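You operate a simulated robot arm through the tools that you are given. There is no shell and no other tool.

You are at the controls of a simulated robot arm. One attempt, no reset.

JOB
Lift out the spoilt grey basket, wipe its juice, push the yellow basket there, then press the day button once.
Fine: the spoilt basket beside the crates, the sponge back. Set down upright: what you pick out. What is to be rubbed or washed off counts as gone when no trace of it is left.

It is judged by the outcome, as a careful person would: the job done as asked, and still so three seconds after it is handed in. It fails if anything else is knocked over, pushed out of place, dropped, spilled or broken.

ROBOT AND FRAMES
A 6-joint arm with a two-finger gripper, fixed in place. Base frame: the origin is at the foot of the arm, x ahead of it, y to its left, z up; the work surface is at about z = 866. Units: mm, degrees, N and s.
Its first joint turns from -166.0 to 166.0 degrees. Payload 2.45 kg.
The TCP is the grasp point between the finger pads, 20 mm short of the fingertips. In the tool frame z runs along the fingers and y along their closing line. Largest opening 140 mm; the body of the gripper starts 168 mm behind the TCP.
Orientation is that of the tool frame in the base frame, as [roll, pitch, yaw] about the fixed x, y, z axes, in that order (R = Rz(yaw) Ry(pitch) Rx(roll)). With the fingers straight down and closing along the base's y, the tool's x points along the base's -x, its y along +y and its z along -z.

CONTROLS
- The arm moves only by the tool apply_moves. Its argument "deltas" is a list of rows, each a list of 3 entries, a list of its own where there are three numbers: the turn, a rotation vector about the tool's x, y, z in degrees, then the shift along the tool's x, y, z in mm, then the finger opening in mm, from 0 to 140. In form: [[[wx, wy, wz], [x, y, z], hand], ...]. A call has 1 to 20 rows; each row is the pose to reach, as a shift and turn from the pose commanded when the call began, along the tool's axes at that moment. Each row takes 0.2 s and may step no farther than 50 mm and 8.6 degrees from the row before; otherwise, or with a gripper value out of range, the whole call is refused. Where a pose cannot be reached the arm comes as near as it can. A force on the tool above 80 N (or 10 N above the force at the start of the call, whichever is more), or a blocked arm, ends the call early, and 0.2 s more pass. The fingers move at their own pace (about 45 mm/s each) and stop on an object; they squeeze with about 37 N. The grip force told is the motor's: it shows also when the fingers shut on nothing. Time passes only in rows, and 0.2 s behind the last, so rows that repeat a pose let the fingers close. The reply holds the time, the measured pose of the TCP, the force on the tool along the base axes, the opening and the grip force, in the units named above and with some noise, with the torque about the TCP (base axes, N m) and any sound that the robot's microphone picked up, and new pictures: "views" is both (left out), scene, wrist or none.
- Cameras (640 x 400 px; columns grow to the right, rows downward): "scene" is fixed at [400.8, -497.1, 1575.2]; the picture's right is [0.83, -0.55, 0.00], its down [-0.31, -0.46, -0.83] and it looks along [0.46, 0.69, -0.55] (base axes); focal length 310 px, centre (320, 200). "wrist" rides on the gripper at [78, 11, -209] in the tool frame; the picture's right is [-0.14, 0.99, 0.00], its down [-0.92, -0.13, -0.37] and it looks along [-0.36, -0.05, 0.93] (tool axes); focal length 280 px, centre (320, 200). There is no depth. A picture from a camera that has moved, and an enlarged one, comes with that camera's place and axes in the base frame and with its lens.
- inspect(camera, box): a new picture of the part [left, top, right, bottom] of that camera's present view, enlarged. It takes no simulated time.
- job_done(): hands the job in; it is judged then, once.

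Places have to be worked out from the pictures, the camera data and where the tool is seen. Open the gripper and draw the arm clear of the work before you hand the job in, unless the task says otherwise.

The tools are called after "Call:" as a command line: name --argument value ..., lists and objects as JSON in quotes. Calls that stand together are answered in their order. apply_moves: Moves the arm, as the interface text tells. Its arguments: {"type":"object","properties":{"deltas":{"type":"array"},"views":{"type":"string","enum":["both","scene","wrist","none"]}},"required":["deltas"]} The other tools are called the same way: inspect (camera, box) takes an enlarged picture of a part of a camera's view; job_done () hands the job in.

At the start:

```text
time_s: 0.0
tool_pos: [783.8, 184.6, 1249.1]
tool_rot: [-179.9, 0.1, 179.9]
wrist_force: [-0.3, -0.7, -0.1]
torque: [0.0, 0.02, 0.02]
width: 140.2
gripper_force: 0.1
```

scene: 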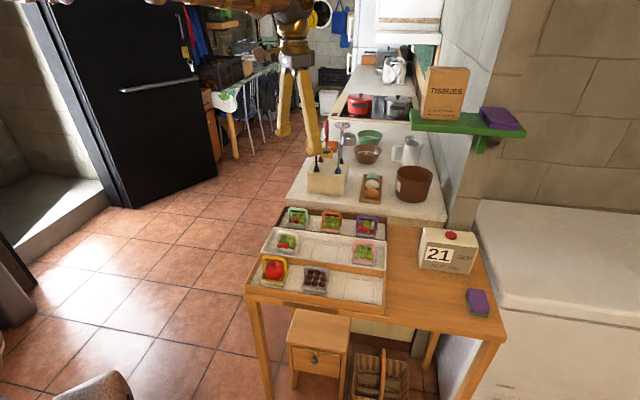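
wrist: 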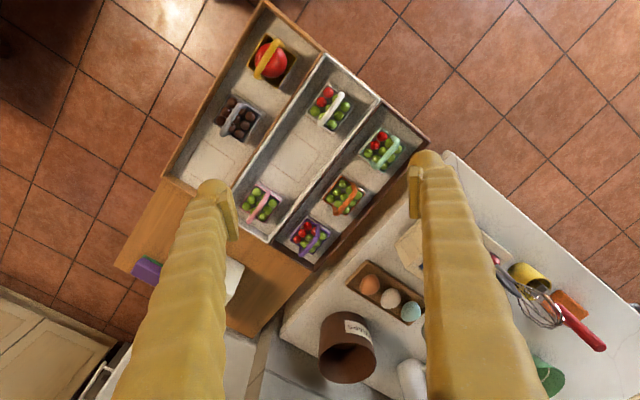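

I start by looking closely at the work area from both cameras before moving anything.

Call:
inspect --camera "scene" --box '[230, 190, 400, 310]'

Call:
inspect --camera "scene" --box '[380, 200, 520, 340]'

Call:
inspect --camera "wrist" --box '[150, 0, 450, 280]'

```text
3.33 times, centred on (315, 250) of scene
camera zoom: at [400.8, -497.1, 1575.2], right [0.83, -0.55, 0.0], down [-0.31, -0.46, -0.83], along [0.46, 0.69, -0.55], focal length 1032 px, centre (337, 33)
```

zoom: 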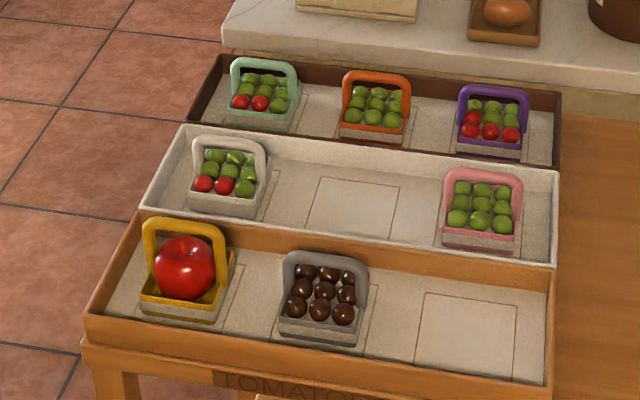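

```text
2.86 times, centred on (450, 270) of scene
camera zoom: at [400.8, -497.1, 1575.2], right [0.83, -0.55, 0.0], down [-0.31, -0.46, -0.83], along [0.46, 0.69, -0.55], focal length 884 px, centre (-51, 0)
```

zoom: 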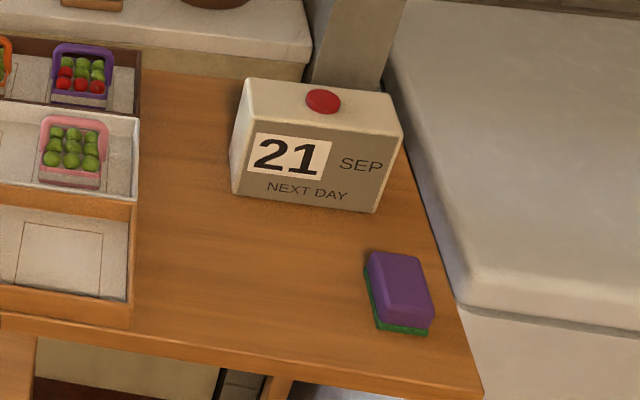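

```text
1.43 times, centred on (300, 140) of wrist
camera zoom: at [706.7, 195.4, 1456.7], right [0.14, 0.99, 0.0], down [0.92, -0.13, 0.37], along [0.36, -0.05, -0.93], focal length 401 px, centre (349, 286)
```

zoom: 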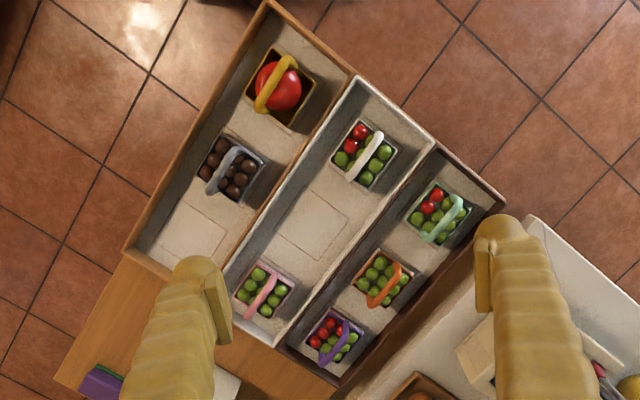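

The grey basket (dark, spoilt fruit) sits in the middle slot of the near crate, with the yellow one at its left. I check the sponges, shelf, calendar and the rest of the surroundings more closely.

Call:
inspect --camera "scene" --box '[400, 55, 540, 165]'

Call:
inspect --camera "scene" --box '[290, 100, 450, 225]'

Call:
inspect --camera "scene" --box '[240, 240, 350, 310]'

Call:
inspect --camera "wrist" --box '[190, 20, 310, 150]'

Call:
inspect --camera "wrist" --box '[90, 180, 330, 340]'

Call:
inspect --camera "scene" --box '[400, 210, 520, 330]'

```text
3.64 times, centred on (470, 110) of scene
camera zoom: at [400.8, -497.1, 1575.2], right [0.83, -0.55, 0.0], down [-0.31, -0.46, -0.83], along [0.46, 0.69, -0.55], focal length 1126 px, centre (-226, 527)
```

zoom: 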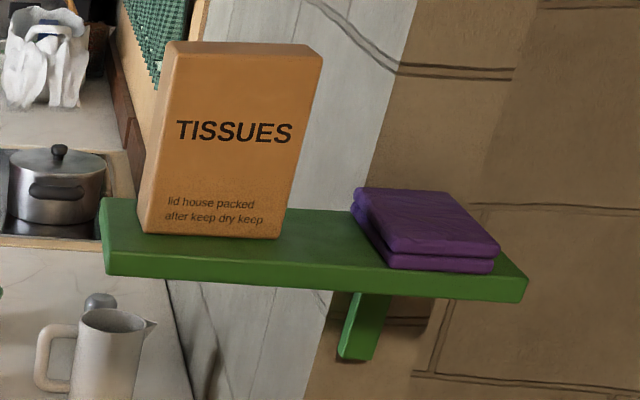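

```text
3.20 times, centred on (370, 162) of scene
camera zoom: at [400.8, -497.1, 1575.2], right [0.83, -0.55, 0.0], down [-0.31, -0.46, -0.83], along [0.46, 0.69, -0.55], focal length 991 px, centre (160, 320)
```

zoom: 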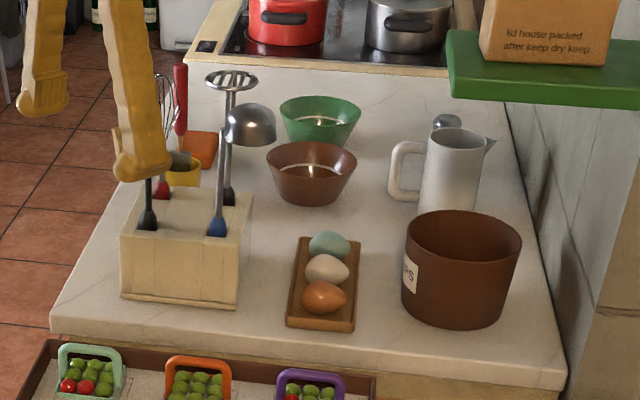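

```text
5.71 times, centred on (295, 275) of scene
camera zoom: at [400.8, -497.1, 1575.2], right [0.83, -0.55, 0.0], down [-0.31, -0.46, -0.83], along [0.46, 0.69, -0.55], focal length 1769 px, centre (463, -229)
```

zoom: 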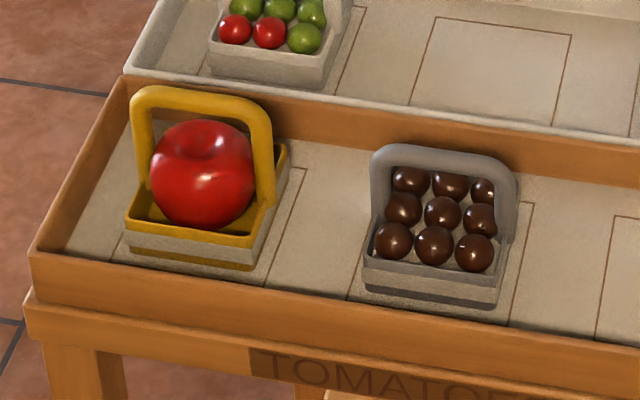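

```text
3.08 times, centred on (250, 85) of wrist
camera zoom: at [706.7, 195.4, 1456.7], right [0.14, 0.99, 0.0], down [0.92, -0.13, 0.37], along [0.36, -0.05, -0.93], focal length 863 px, centre (535, 554)
```

zoom: 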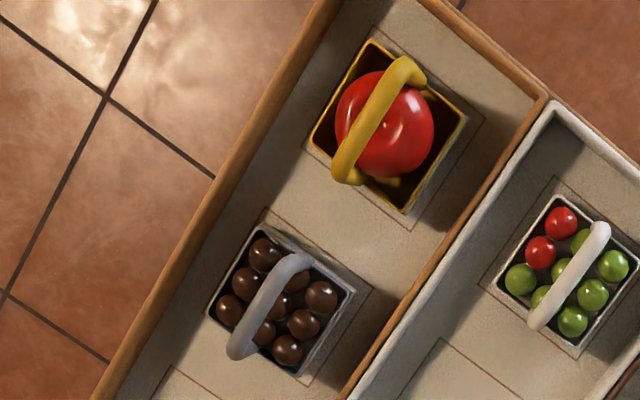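

```text
2.50 times, centred on (210, 260) of wrist
camera zoom: at [706.7, 195.4, 1456.7], right [0.14, 0.99, 0.0], down [0.92, -0.13, 0.37], along [0.36, -0.05, -0.93], focal length 701 px, centre (595, 50)
```

zoom: 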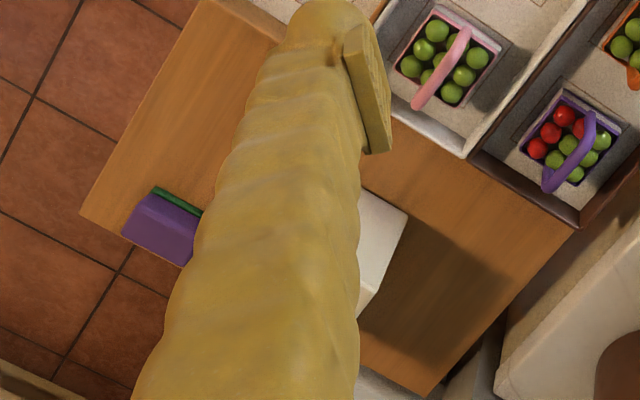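

```text
3.33 times, centred on (460, 270) of scene
camera zoom: at [400.8, -497.1, 1575.2], right [0.83, -0.55, 0.0], down [-0.31, -0.46, -0.83], along [0.46, 0.69, -0.55], focal length 1032 px, centre (-147, -33)
```

zoom: 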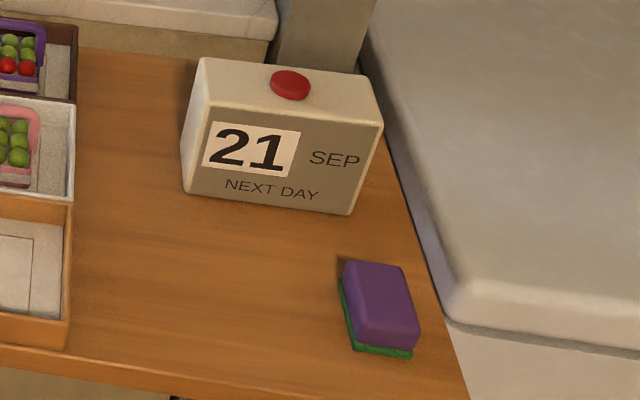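

The crate row seems to run at about −46° in the base frame (yellow ≈ (643,115), grey ≈ (733,36), empty slot ≈ (822,−60)). I'll swing the tool by 46° to line up with the crate and hover high above the grey basket for a closer look.

Call:
apply_moves --deltas '[[[0, 0, 7.67], [8.1, -24.9, 24.9], 110], [[0, 0, 15.33], [16.3, -49.9, 49.7], 90], [[0, 0, 23], [24.4, -74.8, 74.6], 80], [[0, 0, 30.67], [32.5, -99.7, 99.4], 80], [[0, 0, 38.33], [40.7, -124.7, 124.3], 80], [[0, 0, 46], [48.8, -149.6, 149.1], 80], [[0, 0, 46], [48.8, -149.6, 149.1], 80]]'

```text
time_s: 1.6
tool_pos: [736.7, 33.4, 1099.1]
tool_rot: [180.0, 0.0, 134.0]
wrist_force: [0.3, -1.2, -0.3]
torque: [-0.01, -0.04, 0.0]
width: 79.9
gripper_force: 0.1
camera wrist: at [690.5, 97.0, 1307.7], right [0.81, 0.59, 0.0], down [0.55, -0.75, 0.37], along [0.22, -0.3, -0.93], focal length 280 px, centre (320, 200)
```

scene: 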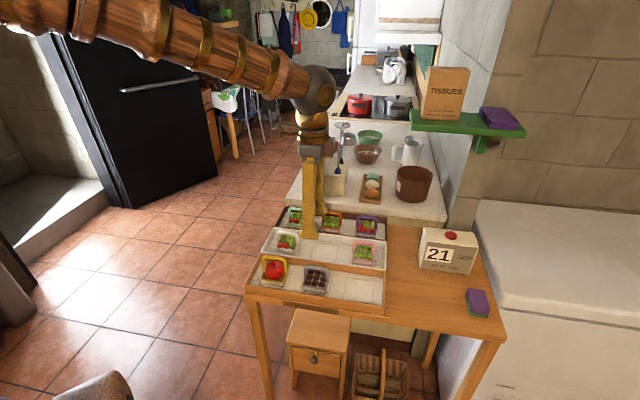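
wrist: 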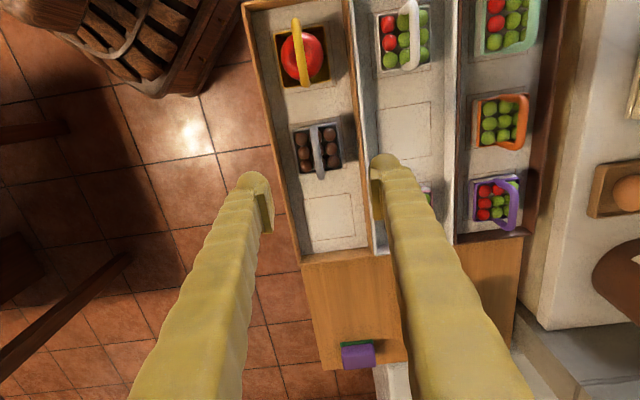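

Both views are aligned now; I enlarge the crate in the wrist view to measure the slots, basket and handle.

Call:
inspect --camera "wrist" --box '[240, 0, 400, 130]'

Call:
inspect --camera "wrist" --box '[260, 90, 400, 260]'

Call:
inspect --camera "wrist" --box '[290, 240, 420, 400]'

Call:
inspect --camera "scene" --box '[240, 240, 400, 320]'

```text
3.08 times, centred on (320, 65) of wrist
camera zoom: at [690.5, 97.0, 1307.7], right [0.81, 0.59, 0.0], down [0.55, -0.75, 0.37], along [0.22, -0.3, -0.93], focal length 863 px, centre (320, 615)
```

zoom: 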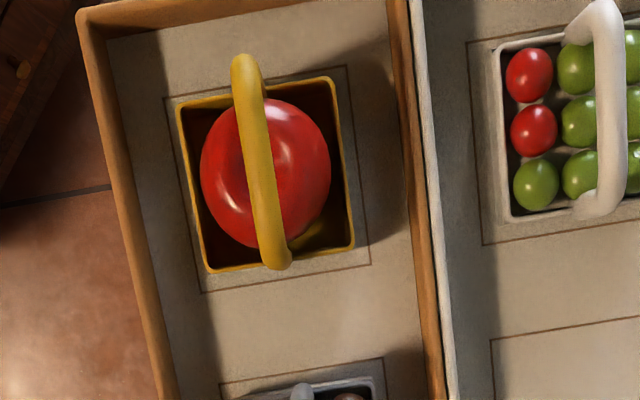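

```text
2.35 times, centred on (330, 175) of wrist
camera zoom: at [690.5, 97.0, 1307.7], right [0.81, 0.59, 0.0], down [0.55, -0.75, 0.37], along [0.22, -0.3, -0.93], focal length 660 px, centre (296, 259)
```

zoom: 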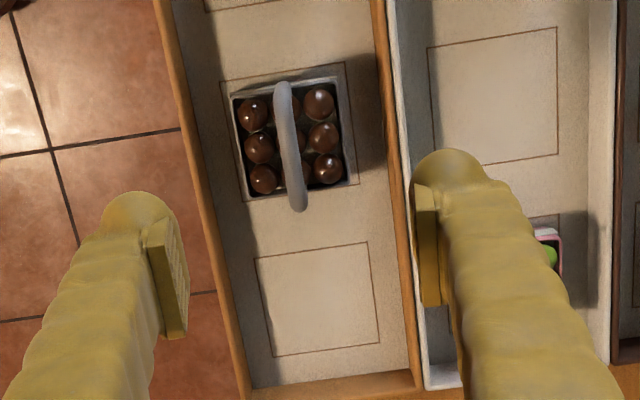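

```text
2.50 times, centred on (355, 320) of wrist
camera zoom: at [690.5, 97.0, 1307.7], right [0.81, 0.59, 0.0], down [0.55, -0.75, 0.37], along [0.22, -0.3, -0.93], focal length 701 px, centre (232, -100)
```

zoom: 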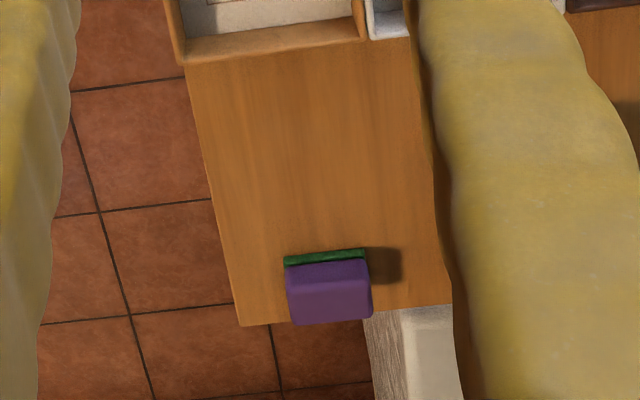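

```text
4.00 times, centred on (320, 280) of scene
camera zoom: at [400.8, -497.1, 1575.2], right [0.83, -0.55, 0.0], down [-0.31, -0.46, -0.83], along [0.46, 0.69, -0.55], focal length 1238 px, centre (320, -120)
```

zoom: 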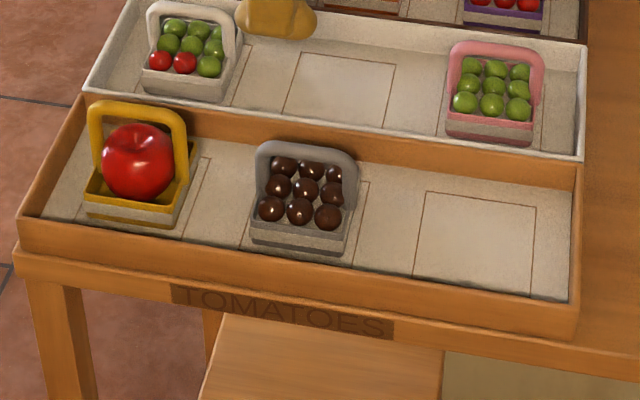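

The slots measure ≈80 mm squares at a pitch of 124 mm, crate axis exactly −45°: slot 1 (650,115), slot 2 (737,28), slot 3 (825,−60); grey handle top at about (737,29,931). The sponge and the calendar look to be far out, so I enlarge those more to measure them.

Call:
inspect --camera "scene" --box '[450, 275, 510, 325]'

Call:
inspect --camera "scene" --box '[410, 215, 490, 280]'

Call:
inspect --camera "wrist" --box '[325, 320, 405, 400]'

Call:
inspect --camera "scene" --box '[230, 200, 510, 400]'

```text
8.00 times, centred on (480, 300) of scene
camera zoom: at [400.8, -497.1, 1575.2], right [0.83, -0.55, 0.0], down [-0.31, -0.46, -0.83], along [0.46, 0.69, -0.55], focal length 2477 px, centre (-960, -600)
```

zoom: 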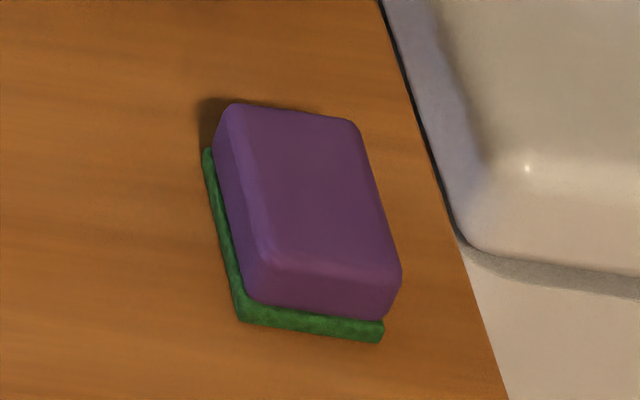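

```text
6.15 times, centred on (450, 248) of scene
camera zoom: at [400.8, -497.1, 1575.2], right [0.83, -0.55, 0.0], down [-0.31, -0.46, -0.83], along [0.46, 0.69, -0.55], focal length 1905 px, centre (-480, -92)
```

zoom: 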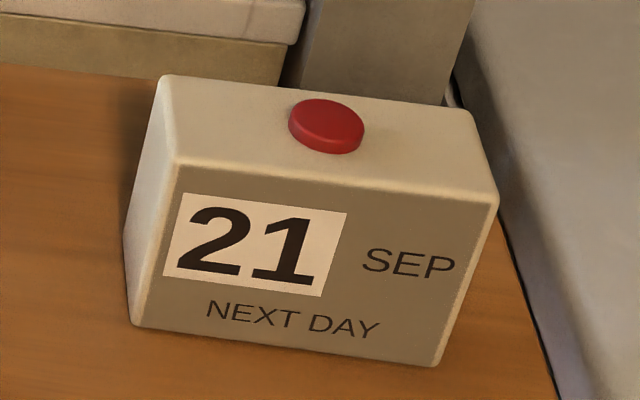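

```text
5.00 times, centred on (365, 360) of wrist
camera zoom: at [690.5, 97.0, 1307.7], right [0.81, 0.59, 0.0], down [0.55, -0.75, 0.37], along [0.22, -0.3, -0.93], focal length 1402 px, centre (95, -600)
```

zoom: 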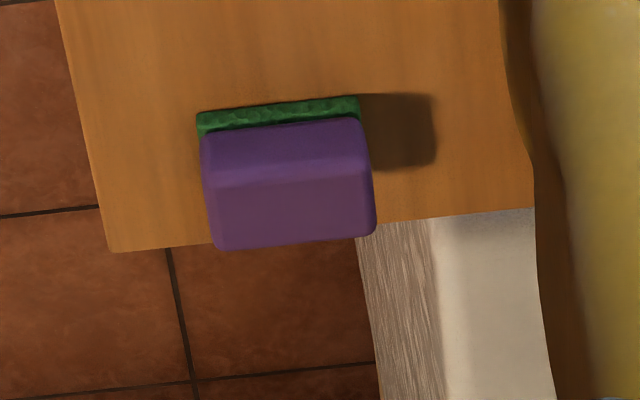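

```text
2.00 times, centred on (370, 300) of scene
camera zoom: at [400.8, -497.1, 1575.2], right [0.83, -0.55, 0.0], down [-0.31, -0.46, -0.83], along [0.46, 0.69, -0.55], focal length 619 px, centre (220, 0)
```

zoom: 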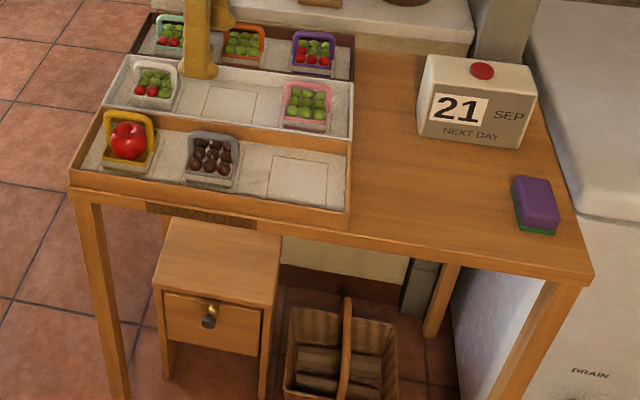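

The sponge sits at about r≈944, n≈552 (≈(1058,−277), ~45×68×28 mm) and the button at about (1114,−123,985); both will need an outward tilt later. First the grey basket: I trim the yaw by 1° and go down to z≈990 over the handle, with the fingers at 50 mm, and check.

Call:
apply_moves --deltas '[[[0, 0, -1], [-2.5, -1.7, 40], 50], [[0, 0, -1], [-5, -3.5, 80], 50], [[0, 0, -1], [-5, -3.5, 109], 50], [[0, 0, -1], [-5, -3.5, 109], 50]]'

```text
time_s: 2.6
tool_pos: [738.1, 27.2, 989.1]
tool_rot: [-180.0, 0.0, 135.0]
wrist_force: [-0.7, -0.4, 0.8]
torque: [-0.04, 0.01, 0.0]
width: 49.9
gripper_force: 0.1
camera wrist: at [689.9, 90.5, 1198.1], right [0.8, 0.6, 0.0], down [0.56, -0.74, 0.37], along [0.22, -0.29, -0.93], focal length 280 px, centre (320, 200)
```

scene: 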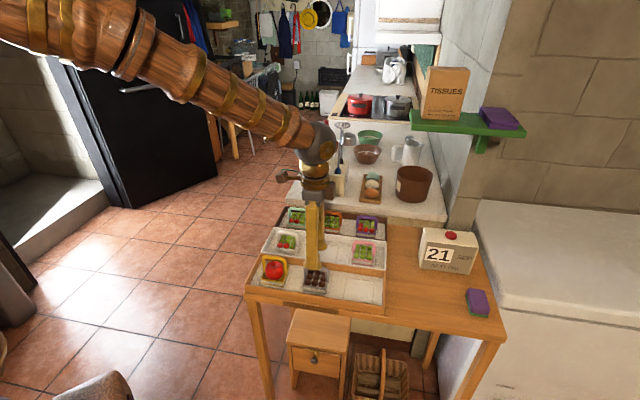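
wrist: 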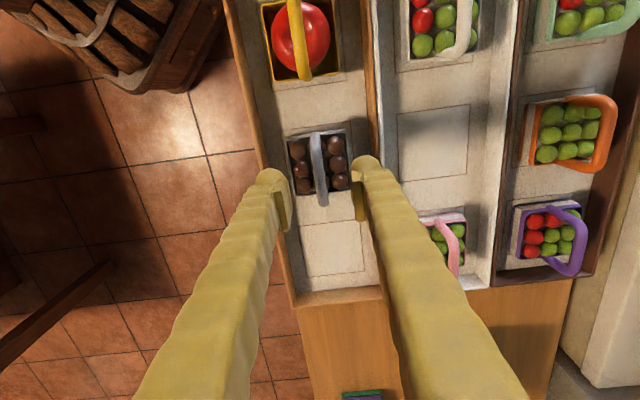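

Call:
inspect --camera "wrist" --box '[250, 110, 390, 230]'

Call:
inspect --camera "scene" --box '[280, 190, 350, 300]'

```text
3.33 times, centred on (320, 170) of wrist
camera zoom: at [689.9, 90.5, 1198.1], right [0.8, 0.6, 0.0], down [0.56, -0.74, 0.37], along [0.22, -0.29, -0.93], focal length 935 px, centre (320, 300)
```

zoom: 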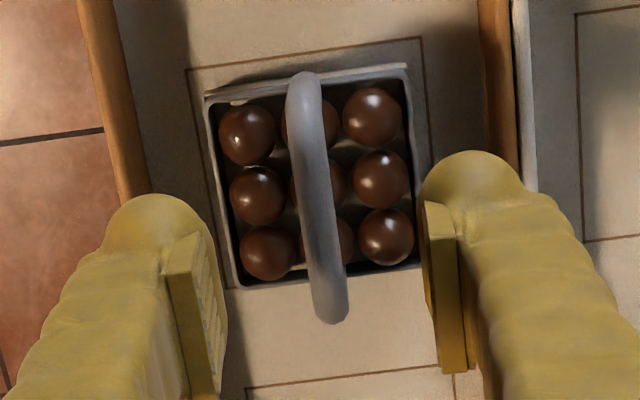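

```text
3.64 times, centred on (315, 245) of scene
camera zoom: at [400.8, -497.1, 1575.2], right [0.83, -0.55, 0.0], down [-0.31, -0.46, -0.83], along [0.46, 0.69, -0.55], focal length 1126 px, centre (338, 36)
```

zoom: 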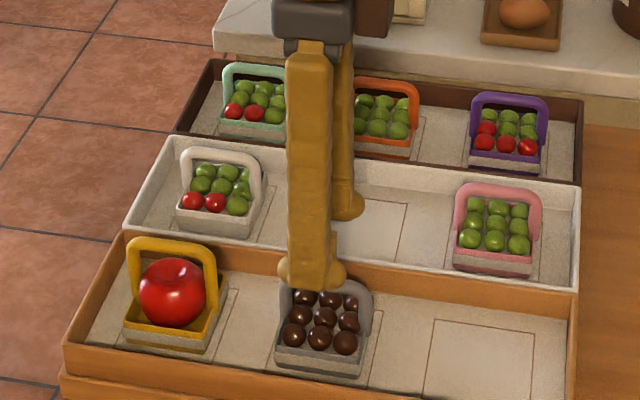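

The handle lies centred between the fingers (n≈541, r≈500). I go straight down so the pads straddle the handle top at z≈932 and then close on it.

Call:
apply_moves --deltas '[[[0, 0, 0], [1, 0, 20], 50], [[0, 0, 0], [2, 0, 40], 50], [[0, 0, 0], [2, 0, 57], 50], [[0, 0, 0], [2, 0, 57], 50]]'

Call:
inspect --camera "scene" --box '[280, 210, 360, 300]'

Call:
inspect --camera "wrist" --box '[240, 110, 400, 250]'

```text
time_s: 3.6
tool_pos: [736.0, 30.6, 932.3]
tool_rot: [179.9, 0.0, 135.2]
wrist_force: [0.3, 0.1, -0.3]
torque: [-0.01, 0.0, -0.01]
width: 50.1
gripper_force: 0.1
camera wrist: at [688.3, 93.8, 1141.3], right [0.8, 0.6, 0.0], down [0.56, -0.74, 0.37], along [0.22, -0.29, -0.93], focal length 280 px, centre (320, 200)
```

scene: 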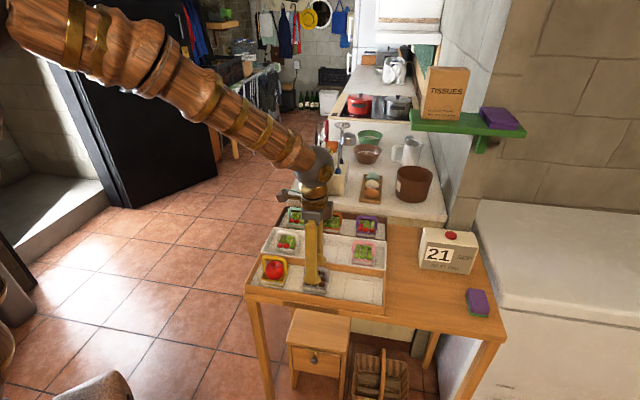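
wrist: 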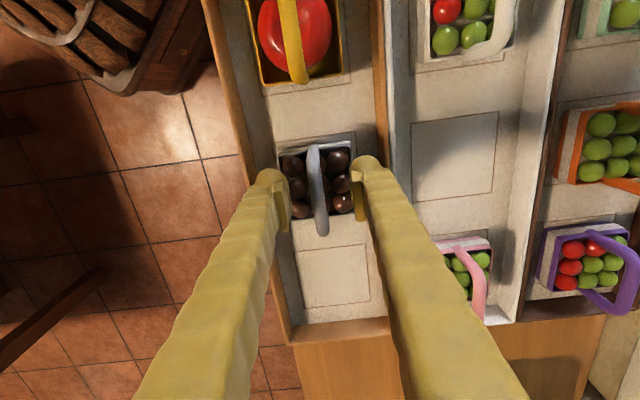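

```text
4.44 times, centred on (320, 255) of scene
camera zoom: at [400.8, -497.1, 1575.2], right [0.83, -0.55, 0.0], down [-0.31, -0.46, -0.83], along [0.46, 0.69, -0.55], focal length 1376 px, centre (320, -44)
```

zoom: 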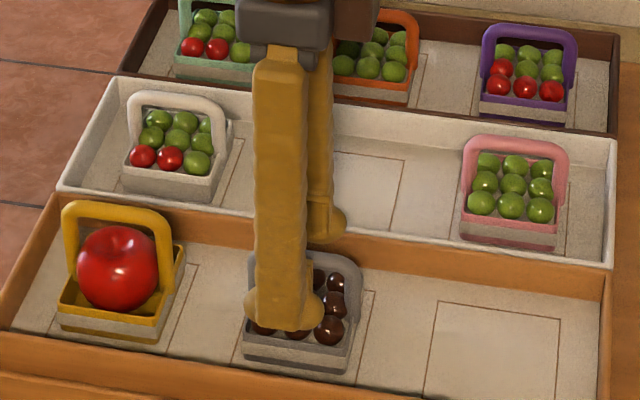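

```text
2.86 times, centred on (320, 180) of wrist
camera zoom: at [688.3, 93.8, 1141.3], right [0.8, 0.6, 0.0], down [0.56, -0.74, 0.37], along [0.22, -0.29, -0.93], focal length 801 px, centre (320, 257)
```

zoom: 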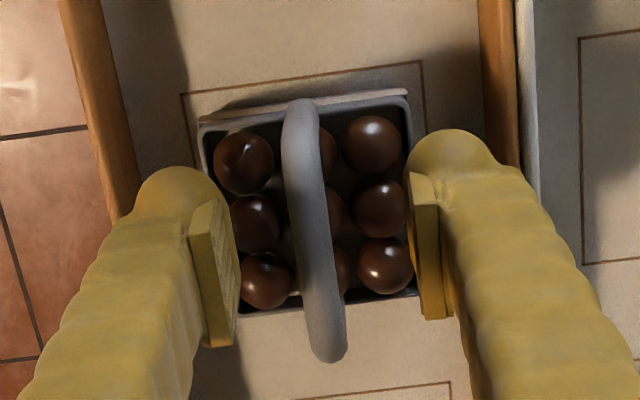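

The fingers straddle the handle. I close on it and hold.

Call:
apply_moves --deltas '[[[0, 0, 0], [0, 0, 0], 25], [[0, 0, 0], [0, 0, 0], 8], [[0, 0, 0], [0, 0, 0], 0], [[0, 0, 0], [0, 0, 0], 0]]' --views "wrist"

```text
time_s: 4.6
tool_pos: [735.2, 31.3, 933.9]
tool_rot: [-180.0, 0.1, 135.0]
wrist_force: [-1.2, 0.5, -1.1]
torque: [-0.03, -0.01, -0.01]
width: 5.9
gripper_force: 32.2
camera wrist: at [688.3, 93.8, 1141.4], right [0.8, 0.6, 0.0], down [0.56, -0.74, 0.37], along [0.22, -0.29, -0.93], focal length 280 px, centre (320, 200)
```

wrist: 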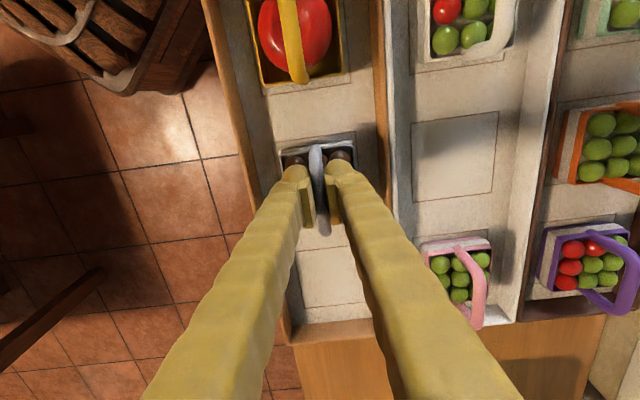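

The fingers stopped at 5.9 mm with 32 N, so there is something between them. I lift slowly by 60 mm and check that the basket comes along.

Call:
apply_moves --deltas '[[[0, 0, 0], [0, 0, -8], 0], [[0, 0, 0], [0, 0, -20], 0], [[0, 0, 0], [0, 0, -35], 0], [[0, 0, 0], [0, 0, -50], 0], [[0, 0, 0], [0, 0, -65], 0], [[0, 0, 0], [0, 0, -65], 0]]'

Call:
inspect --camera "scene" --box '[260, 190, 400, 310]'

Call:
inspect --camera "wrist" --box '[240, 90, 400, 250]'

```text
time_s: 6.0
tool_pos: [736.1, 30.4, 999.3]
tool_rot: [179.9, 0.1, 135.0]
wrist_force: [0.4, -0.2, -1.3]
torque: [-0.01, -0.01, -0.02]
width: 6.0
gripper_force: 34.2
camera wrist: at [688.7, 93.3, 1207.3], right [0.8, 0.6, 0.0], down [0.56, -0.74, 0.37], along [0.22, -0.29, -0.93], focal length 280 px, centre (320, 200)
```

scene: 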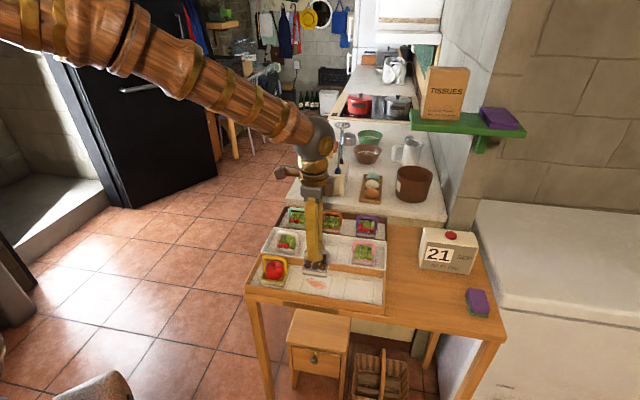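
wrist: 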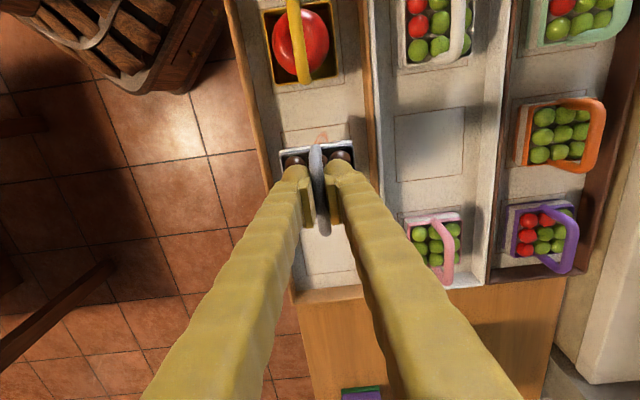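

```text
3.33 times, centred on (330, 250) of scene
camera zoom: at [400.8, -497.1, 1575.2], right [0.83, -0.55, 0.0], down [-0.31, -0.46, -0.83], along [0.46, 0.69, -0.55], focal length 1032 px, centre (287, 33)
```

zoom: 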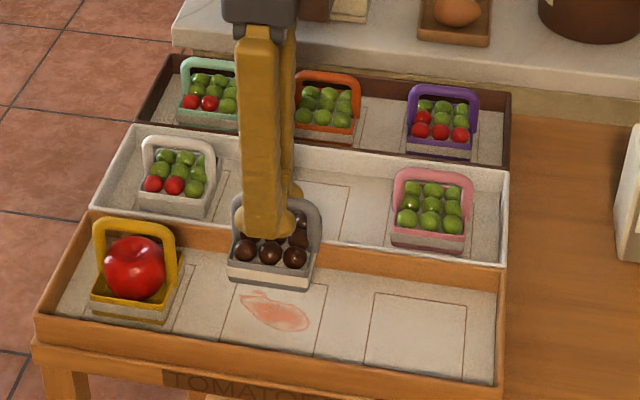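

```text
2.50 times, centred on (320, 170) of wrist
camera zoom: at [688.7, 93.3, 1207.3], right [0.8, 0.6, 0.0], down [0.56, -0.74, 0.37], along [0.22, -0.29, -0.93], focal length 701 px, centre (320, 275)
```

zoom: 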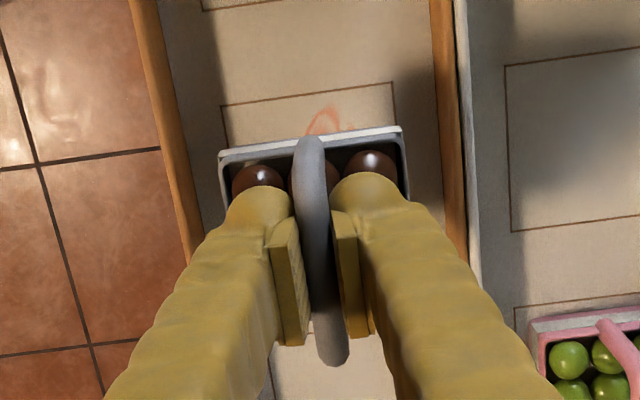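

The basket is lifted clean, and a reddish streak of juice is visible in slot 2. I raise a bit more and carry it along the crate axis to the free table area right of the crates (r≈768, n≈535).

Call:
apply_moves --deltas '[[[0, 0, 0], [0, 0, -20], 0], [[0, 0, 0], [-5, 0, -40], 0], [[0, 0, 0], [-20, -1, -45], 0], [[0, 0, 0], [-45, -2, -45], 0], [[0, 0, 0], [-80, -3, -45], 0], [[0, 0, 0], [-115, -4, -45], 0], [[0, 0, 0], [-150, -5, -45], 0], [[0, 0, 0], [-185, -6, -45], 0], [[0, 0, 0], [-220, -7, -45], 0], [[0, 0, 0], [-245, -7, -45], 0], [[0, 0, 0], [-262, -7, -45], 0], [[0, 0, 0], [-269, -7, -45], 0], [[0, 0, 0], [-269, -7, -45], 0]]'

Call:
inspect --camera "scene" --box '[240, 190, 520, 340]'

```text
time_s: 8.8
tool_pos: [920.4, -164.1, 1042.6]
tool_rot: [179.9, -0.1, 135.0]
wrist_force: [-0.4, 0.9, -1.4]
torque: [-0.03, 0.04, -0.01]
width: 6.0
gripper_force: 34.6
camera wrist: at [872.9, -101.3, 1251.0], right [0.8, 0.6, 0.0], down [0.56, -0.74, 0.37], along [0.22, -0.29, -0.93], focal length 280 px, centre (320, 200)
```

scene: 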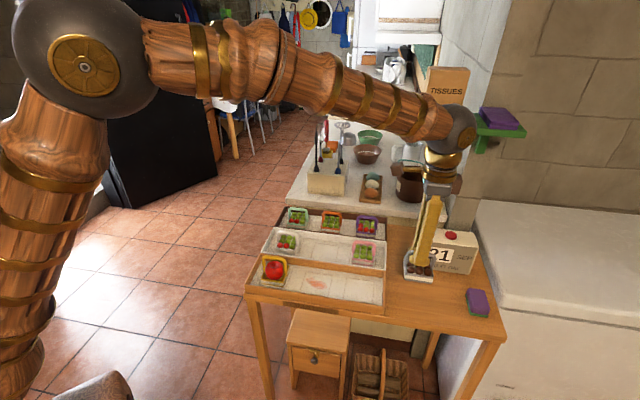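
wrist: 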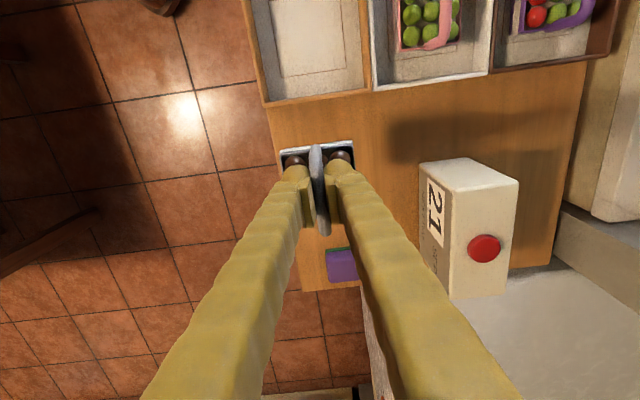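

```text
2.29 times, centred on (380, 265) of scene
camera zoom: at [400.8, -497.1, 1575.2], right [0.83, -0.55, 0.0], down [-0.31, -0.46, -0.83], along [0.46, 0.69, -0.55], focal length 708 px, centre (183, 51)
```

zoom: 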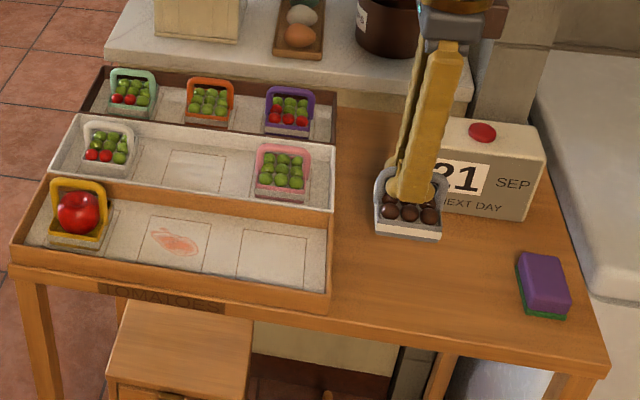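

The basket hangs level at (920,−164), well clear of crate end, calendar and sponge. I lower it to just above the table.

Call:
apply_moves --deltas '[[[0, 0, 0], [0, 0, 20], 0], [[0, 0, 0], [0, 0, 45], 0], [[0, 0, 0], [0, 0, 70], 0], [[0, 0, 0], [0, 0, 90], 0], [[0, 0, 0], [0, 0, 100], 0], [[0, 0, 0], [0, 0, 104], 0], [[0, 0, 0], [0, 0, 104], 0]]'

Call:
inspect --camera "scene" --box '[360, 230, 480, 320]'

```text
time_s: 10.4
tool_pos: [920.8, -163.1, 939.3]
tool_rot: [180.0, 0.0, 135.0]
wrist_force: [-0.7, -0.8, -1.2]
torque: [0.02, 0.02, 0.01]
width: 6.0
gripper_force: 33.8
camera wrist: at [873.6, -101.4, 1147.0], right [0.8, 0.6, 0.0], down [0.56, -0.74, 0.37], along [0.22, -0.29, -0.93], focal length 280 px, centre (320, 200)
```

scene: 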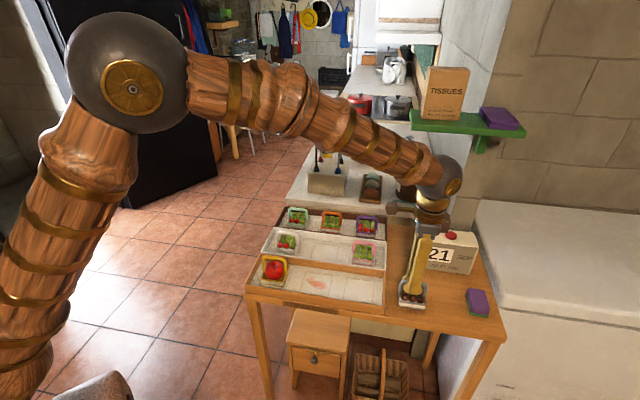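
wrist: 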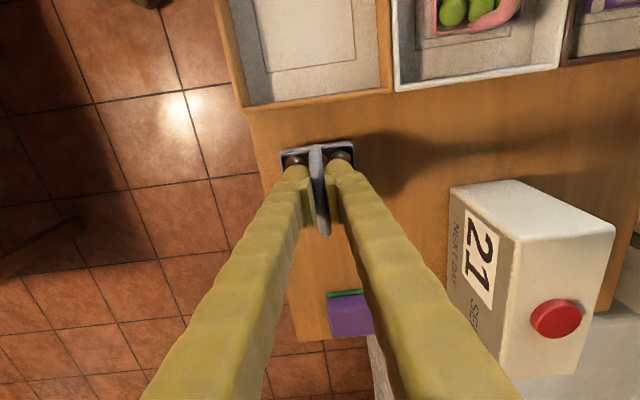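

```text
4.44 times, centred on (420, 275) of scene
camera zoom: at [400.8, -497.1, 1575.2], right [0.83, -0.55, 0.0], down [-0.31, -0.46, -0.83], along [0.46, 0.69, -0.55], focal length 1376 px, centre (-124, -133)
```

zoom: 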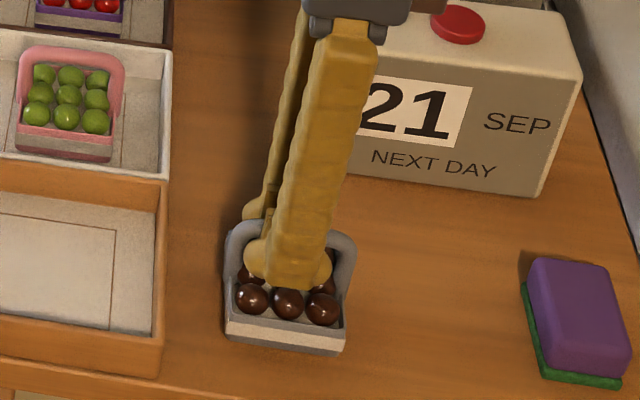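

It is a few millimetres above the table; I lower in small steps and watch the force.

Call:
apply_moves --deltas '[[[0, 0, 0], [0, 0, 2], 0], [[0, 0, 0], [0, 0, 4], 0], [[0, 0, 0], [0, 0, 5], 0], [[0, 0, 0], [0, 0, 5], 0]]' --views "none"

```text
time_s: 11.4
tool_pos: [921.4, -164.3, 934.1]
tool_rot: [-179.9, 0.0, 135.1]
wrist_force: [0.1, 0.1, -1.0]
torque: [0.01, 0.01, 0.0]
width: 6.1
gripper_force: 33.8
```

Call:
apply_moves --deltas '[[[0, 0, 0], [0, 0, 1], 0], [[0, 0, 0], [0, 0, 2], 0], [[0, 0, 0], [0, 0, 2], 0]]' --views "none"

```text
time_s: 12.2
tool_pos: [921.1, -164.6, 932.6]
tool_rot: [-179.9, 0.1, 135.0]
wrist_force: [0.6, 0.0, -1.2]
torque: [0.01, -0.05, 0.0]
width: 6.1
gripper_force: 34.2
```

No contact yet at TCP z≈932; I keep stepping down by about 1–2 mm.

Call:
apply_moves --deltas '[[[0, 0, 0], [0, 0, 1], 0], [[0, 0, 0], [0, 0, 2], 0], [[0, 0, 0], [0, 0, 2], 0]]' --views "none"

```text
time_s: 13.0
tool_pos: [920.1, -165.5, 930.4]
tool_rot: [179.9, 0.0, 135.0]
wrist_force: [0.5, -0.7, -0.3]
torque: [0.0, 0.02, -0.02]
width: 6.0
gripper_force: 34.4
```

Call:
apply_moves --deltas '[[[0, 0, 0], [0, 0, 1], 0], [[0, 0, 0], [0, 0, 1.5], 0], [[0, 0, 0], [0, 0, 1.5], 0]]' --views "none"

Call:
inspect --camera "scene" --box '[385, 260, 445, 315]'

```text
time_s: 13.8
tool_pos: [922.0, -165.5, 928.6]
tool_rot: [-179.9, 0.0, 135.1]
wrist_force: [0.1, 0.5, -1.0]
torque: [0.01, 0.01, 0.0]
width: 6.2
gripper_force: 34.2
```

```text
7.27 times, centred on (415, 288) of scene
camera zoom: at [400.8, -497.1, 1575.2], right [0.83, -0.55, 0.0], down [-0.31, -0.46, -0.83], along [0.46, 0.69, -0.55], focal length 2252 px, centre (-371, -436)
```

zoom: 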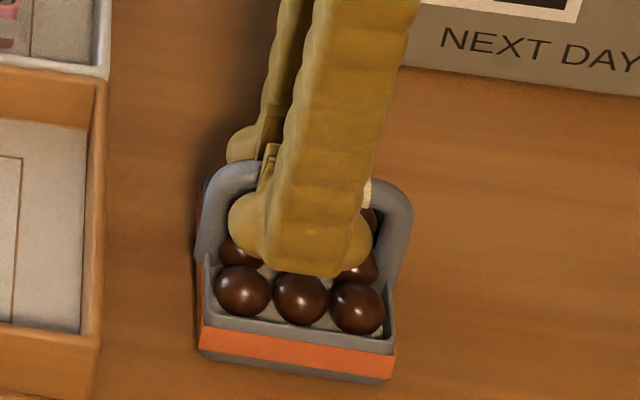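

The strip on the basket's front now looks orange where it was pale before. I look again before doing anything else.

Call:
inspect --camera "scene" --box '[370, 240, 450, 315]'

Call:
inspect --camera "wrist" --box '[250, 100, 400, 250]'

Call:
inspect --camera "scene" --box '[240, 200, 400, 310]'

```text
5.33 times, centred on (410, 278) of scene
camera zoom: at [400.8, -497.1, 1575.2], right [0.83, -0.55, 0.0], down [-0.31, -0.46, -0.83], along [0.46, 0.69, -0.55], focal length 1651 px, centre (-160, -213)
```

zoom: 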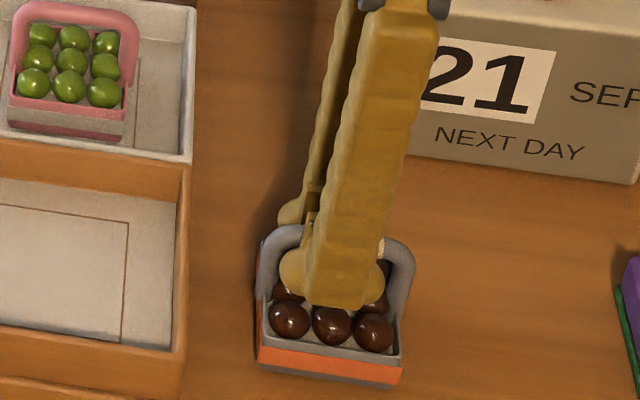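

```text
2.67 times, centred on (325, 175) of wrist
camera zoom: at [873.5, -102.2, 1136.8], right [0.8, 0.6, 0.0], down [0.56, -0.74, 0.37], along [0.22, -0.29, -0.93], focal length 748 px, centre (307, 267)
```

zoom: 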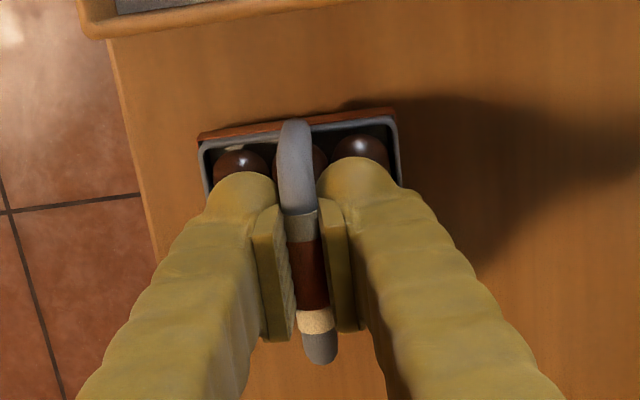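

```text
3.64 times, centred on (320, 255) of scene
camera zoom: at [400.8, -497.1, 1575.2], right [0.83, -0.55, 0.0], down [-0.31, -0.46, -0.83], along [0.46, 0.69, -0.55], focal length 1126 px, centre (320, 0)
```

zoom: 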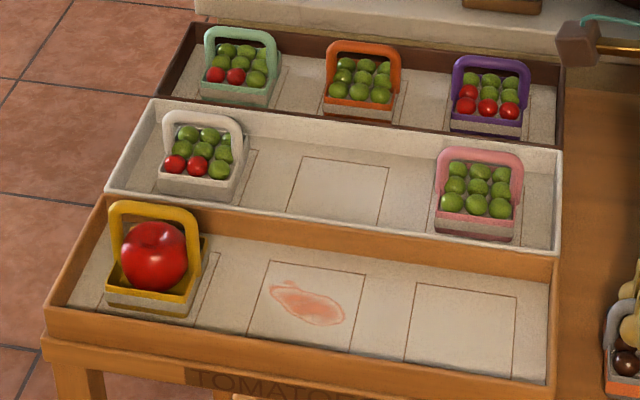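

Call:
inspect --camera "wrist" --box '[285, 125, 365, 195]'

Call:
inspect --camera "scene" --box '[395, 270, 435, 310]'

Call:
inspect --camera "wrist" --box '[285, 165, 365, 235]'

```text
5.71 times, centred on (325, 160) of wrist
camera zoom: at [873.5, -102.2, 1136.8], right [0.8, 0.6, 0.0], down [0.56, -0.74, 0.37], along [0.22, -0.29, -0.93], focal length 1602 px, centre (291, 429)
```

zoom: 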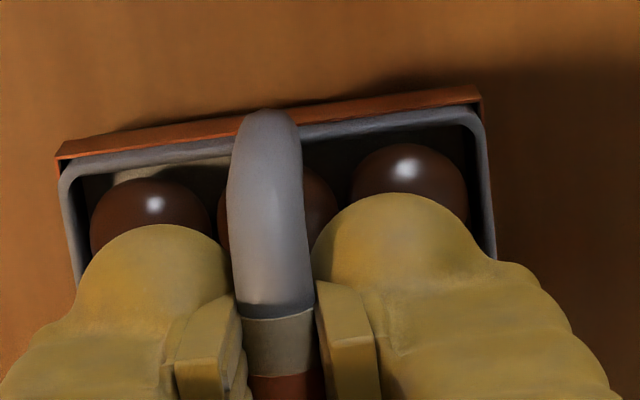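

```text
10.00 times, centred on (415, 290) of scene
camera zoom: at [400.8, -497.1, 1575.2], right [0.83, -0.55, 0.0], down [-0.31, -0.46, -0.83], along [0.46, 0.69, -0.55], focal length 3096 px, centre (-630, -700)
```

zoom: 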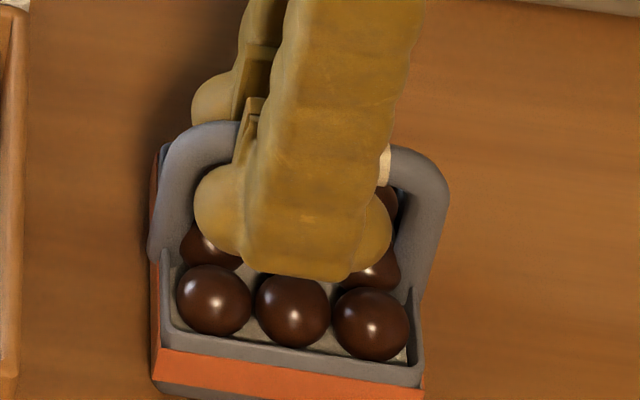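

```text
5.71 times, centred on (325, 200) of wrist
camera zoom: at [873.5, -102.2, 1136.8], right [0.8, 0.6, 0.0], down [0.56, -0.74, 0.37], along [0.22, -0.29, -0.93], focal length 1602 px, centre (291, 200)
```

zoom: 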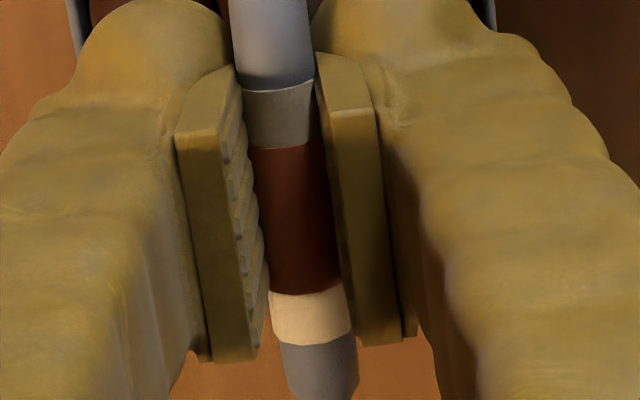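

I can't yet tell contact from the noise (vertical force still ≈ −1 N), so I step down another 1.5 mm.

Call:
apply_moves --deltas '[[[0, 0, 0], [0, 0, 0.7], 0], [[0, 0, 0], [0, 0, 1.4], 0], [[0, 0, 0], [0, 0, 1.4], 0]]' --views "scene"

Call:
inspect --camera "scene" --box '[370, 240, 450, 315]'

```text
time_s: 14.6
tool_pos: [921.8, -164.7, 927.2]
tool_rot: [180.0, 0.0, 134.9]
wrist_force: [0.2, 0.0, -0.5]
torque: [0.02, 0.01, 0.01]
width: 6.1
gripper_force: 34.5
```

scene: 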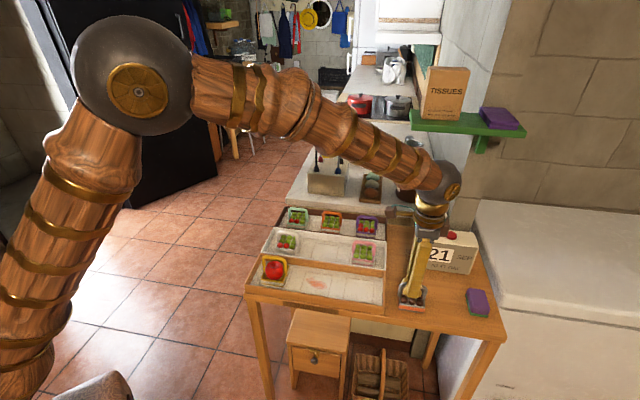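

```text
5.33 times, centred on (410, 278) of scene
camera zoom: at [400.8, -497.1, 1575.2], right [0.83, -0.55, 0.0], down [-0.31, -0.46, -0.83], along [0.46, 0.69, -0.55], focal length 1651 px, centre (-160, -213)
```

zoom: 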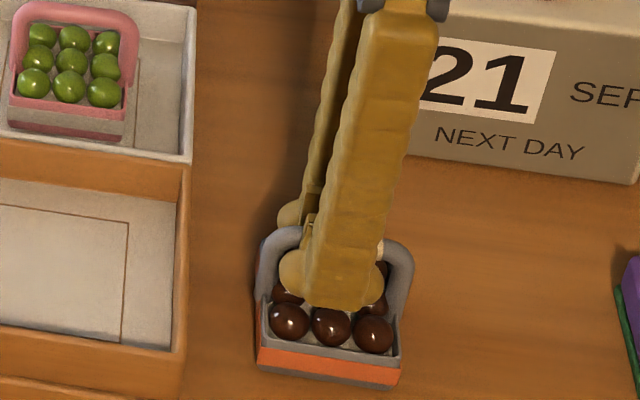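

Call:
apply_moves --deltas '[[[0, 0, 0], [0, 0, 0.7], 0], [[0, 0, 0], [0, 0, 1.4], 0], [[0, 0, 0], [0, 0, 1.4], 0]]' --views "none"

```text
time_s: 15.4
tool_pos: [921.3, -164.6, 924.7]
tool_rot: [180.0, 0.0, 135.1]
wrist_force: [-0.2, 0.6, 7.2]
torque: [0.0, 0.02, -0.04]
width: 5.9
gripper_force: 34.1
```

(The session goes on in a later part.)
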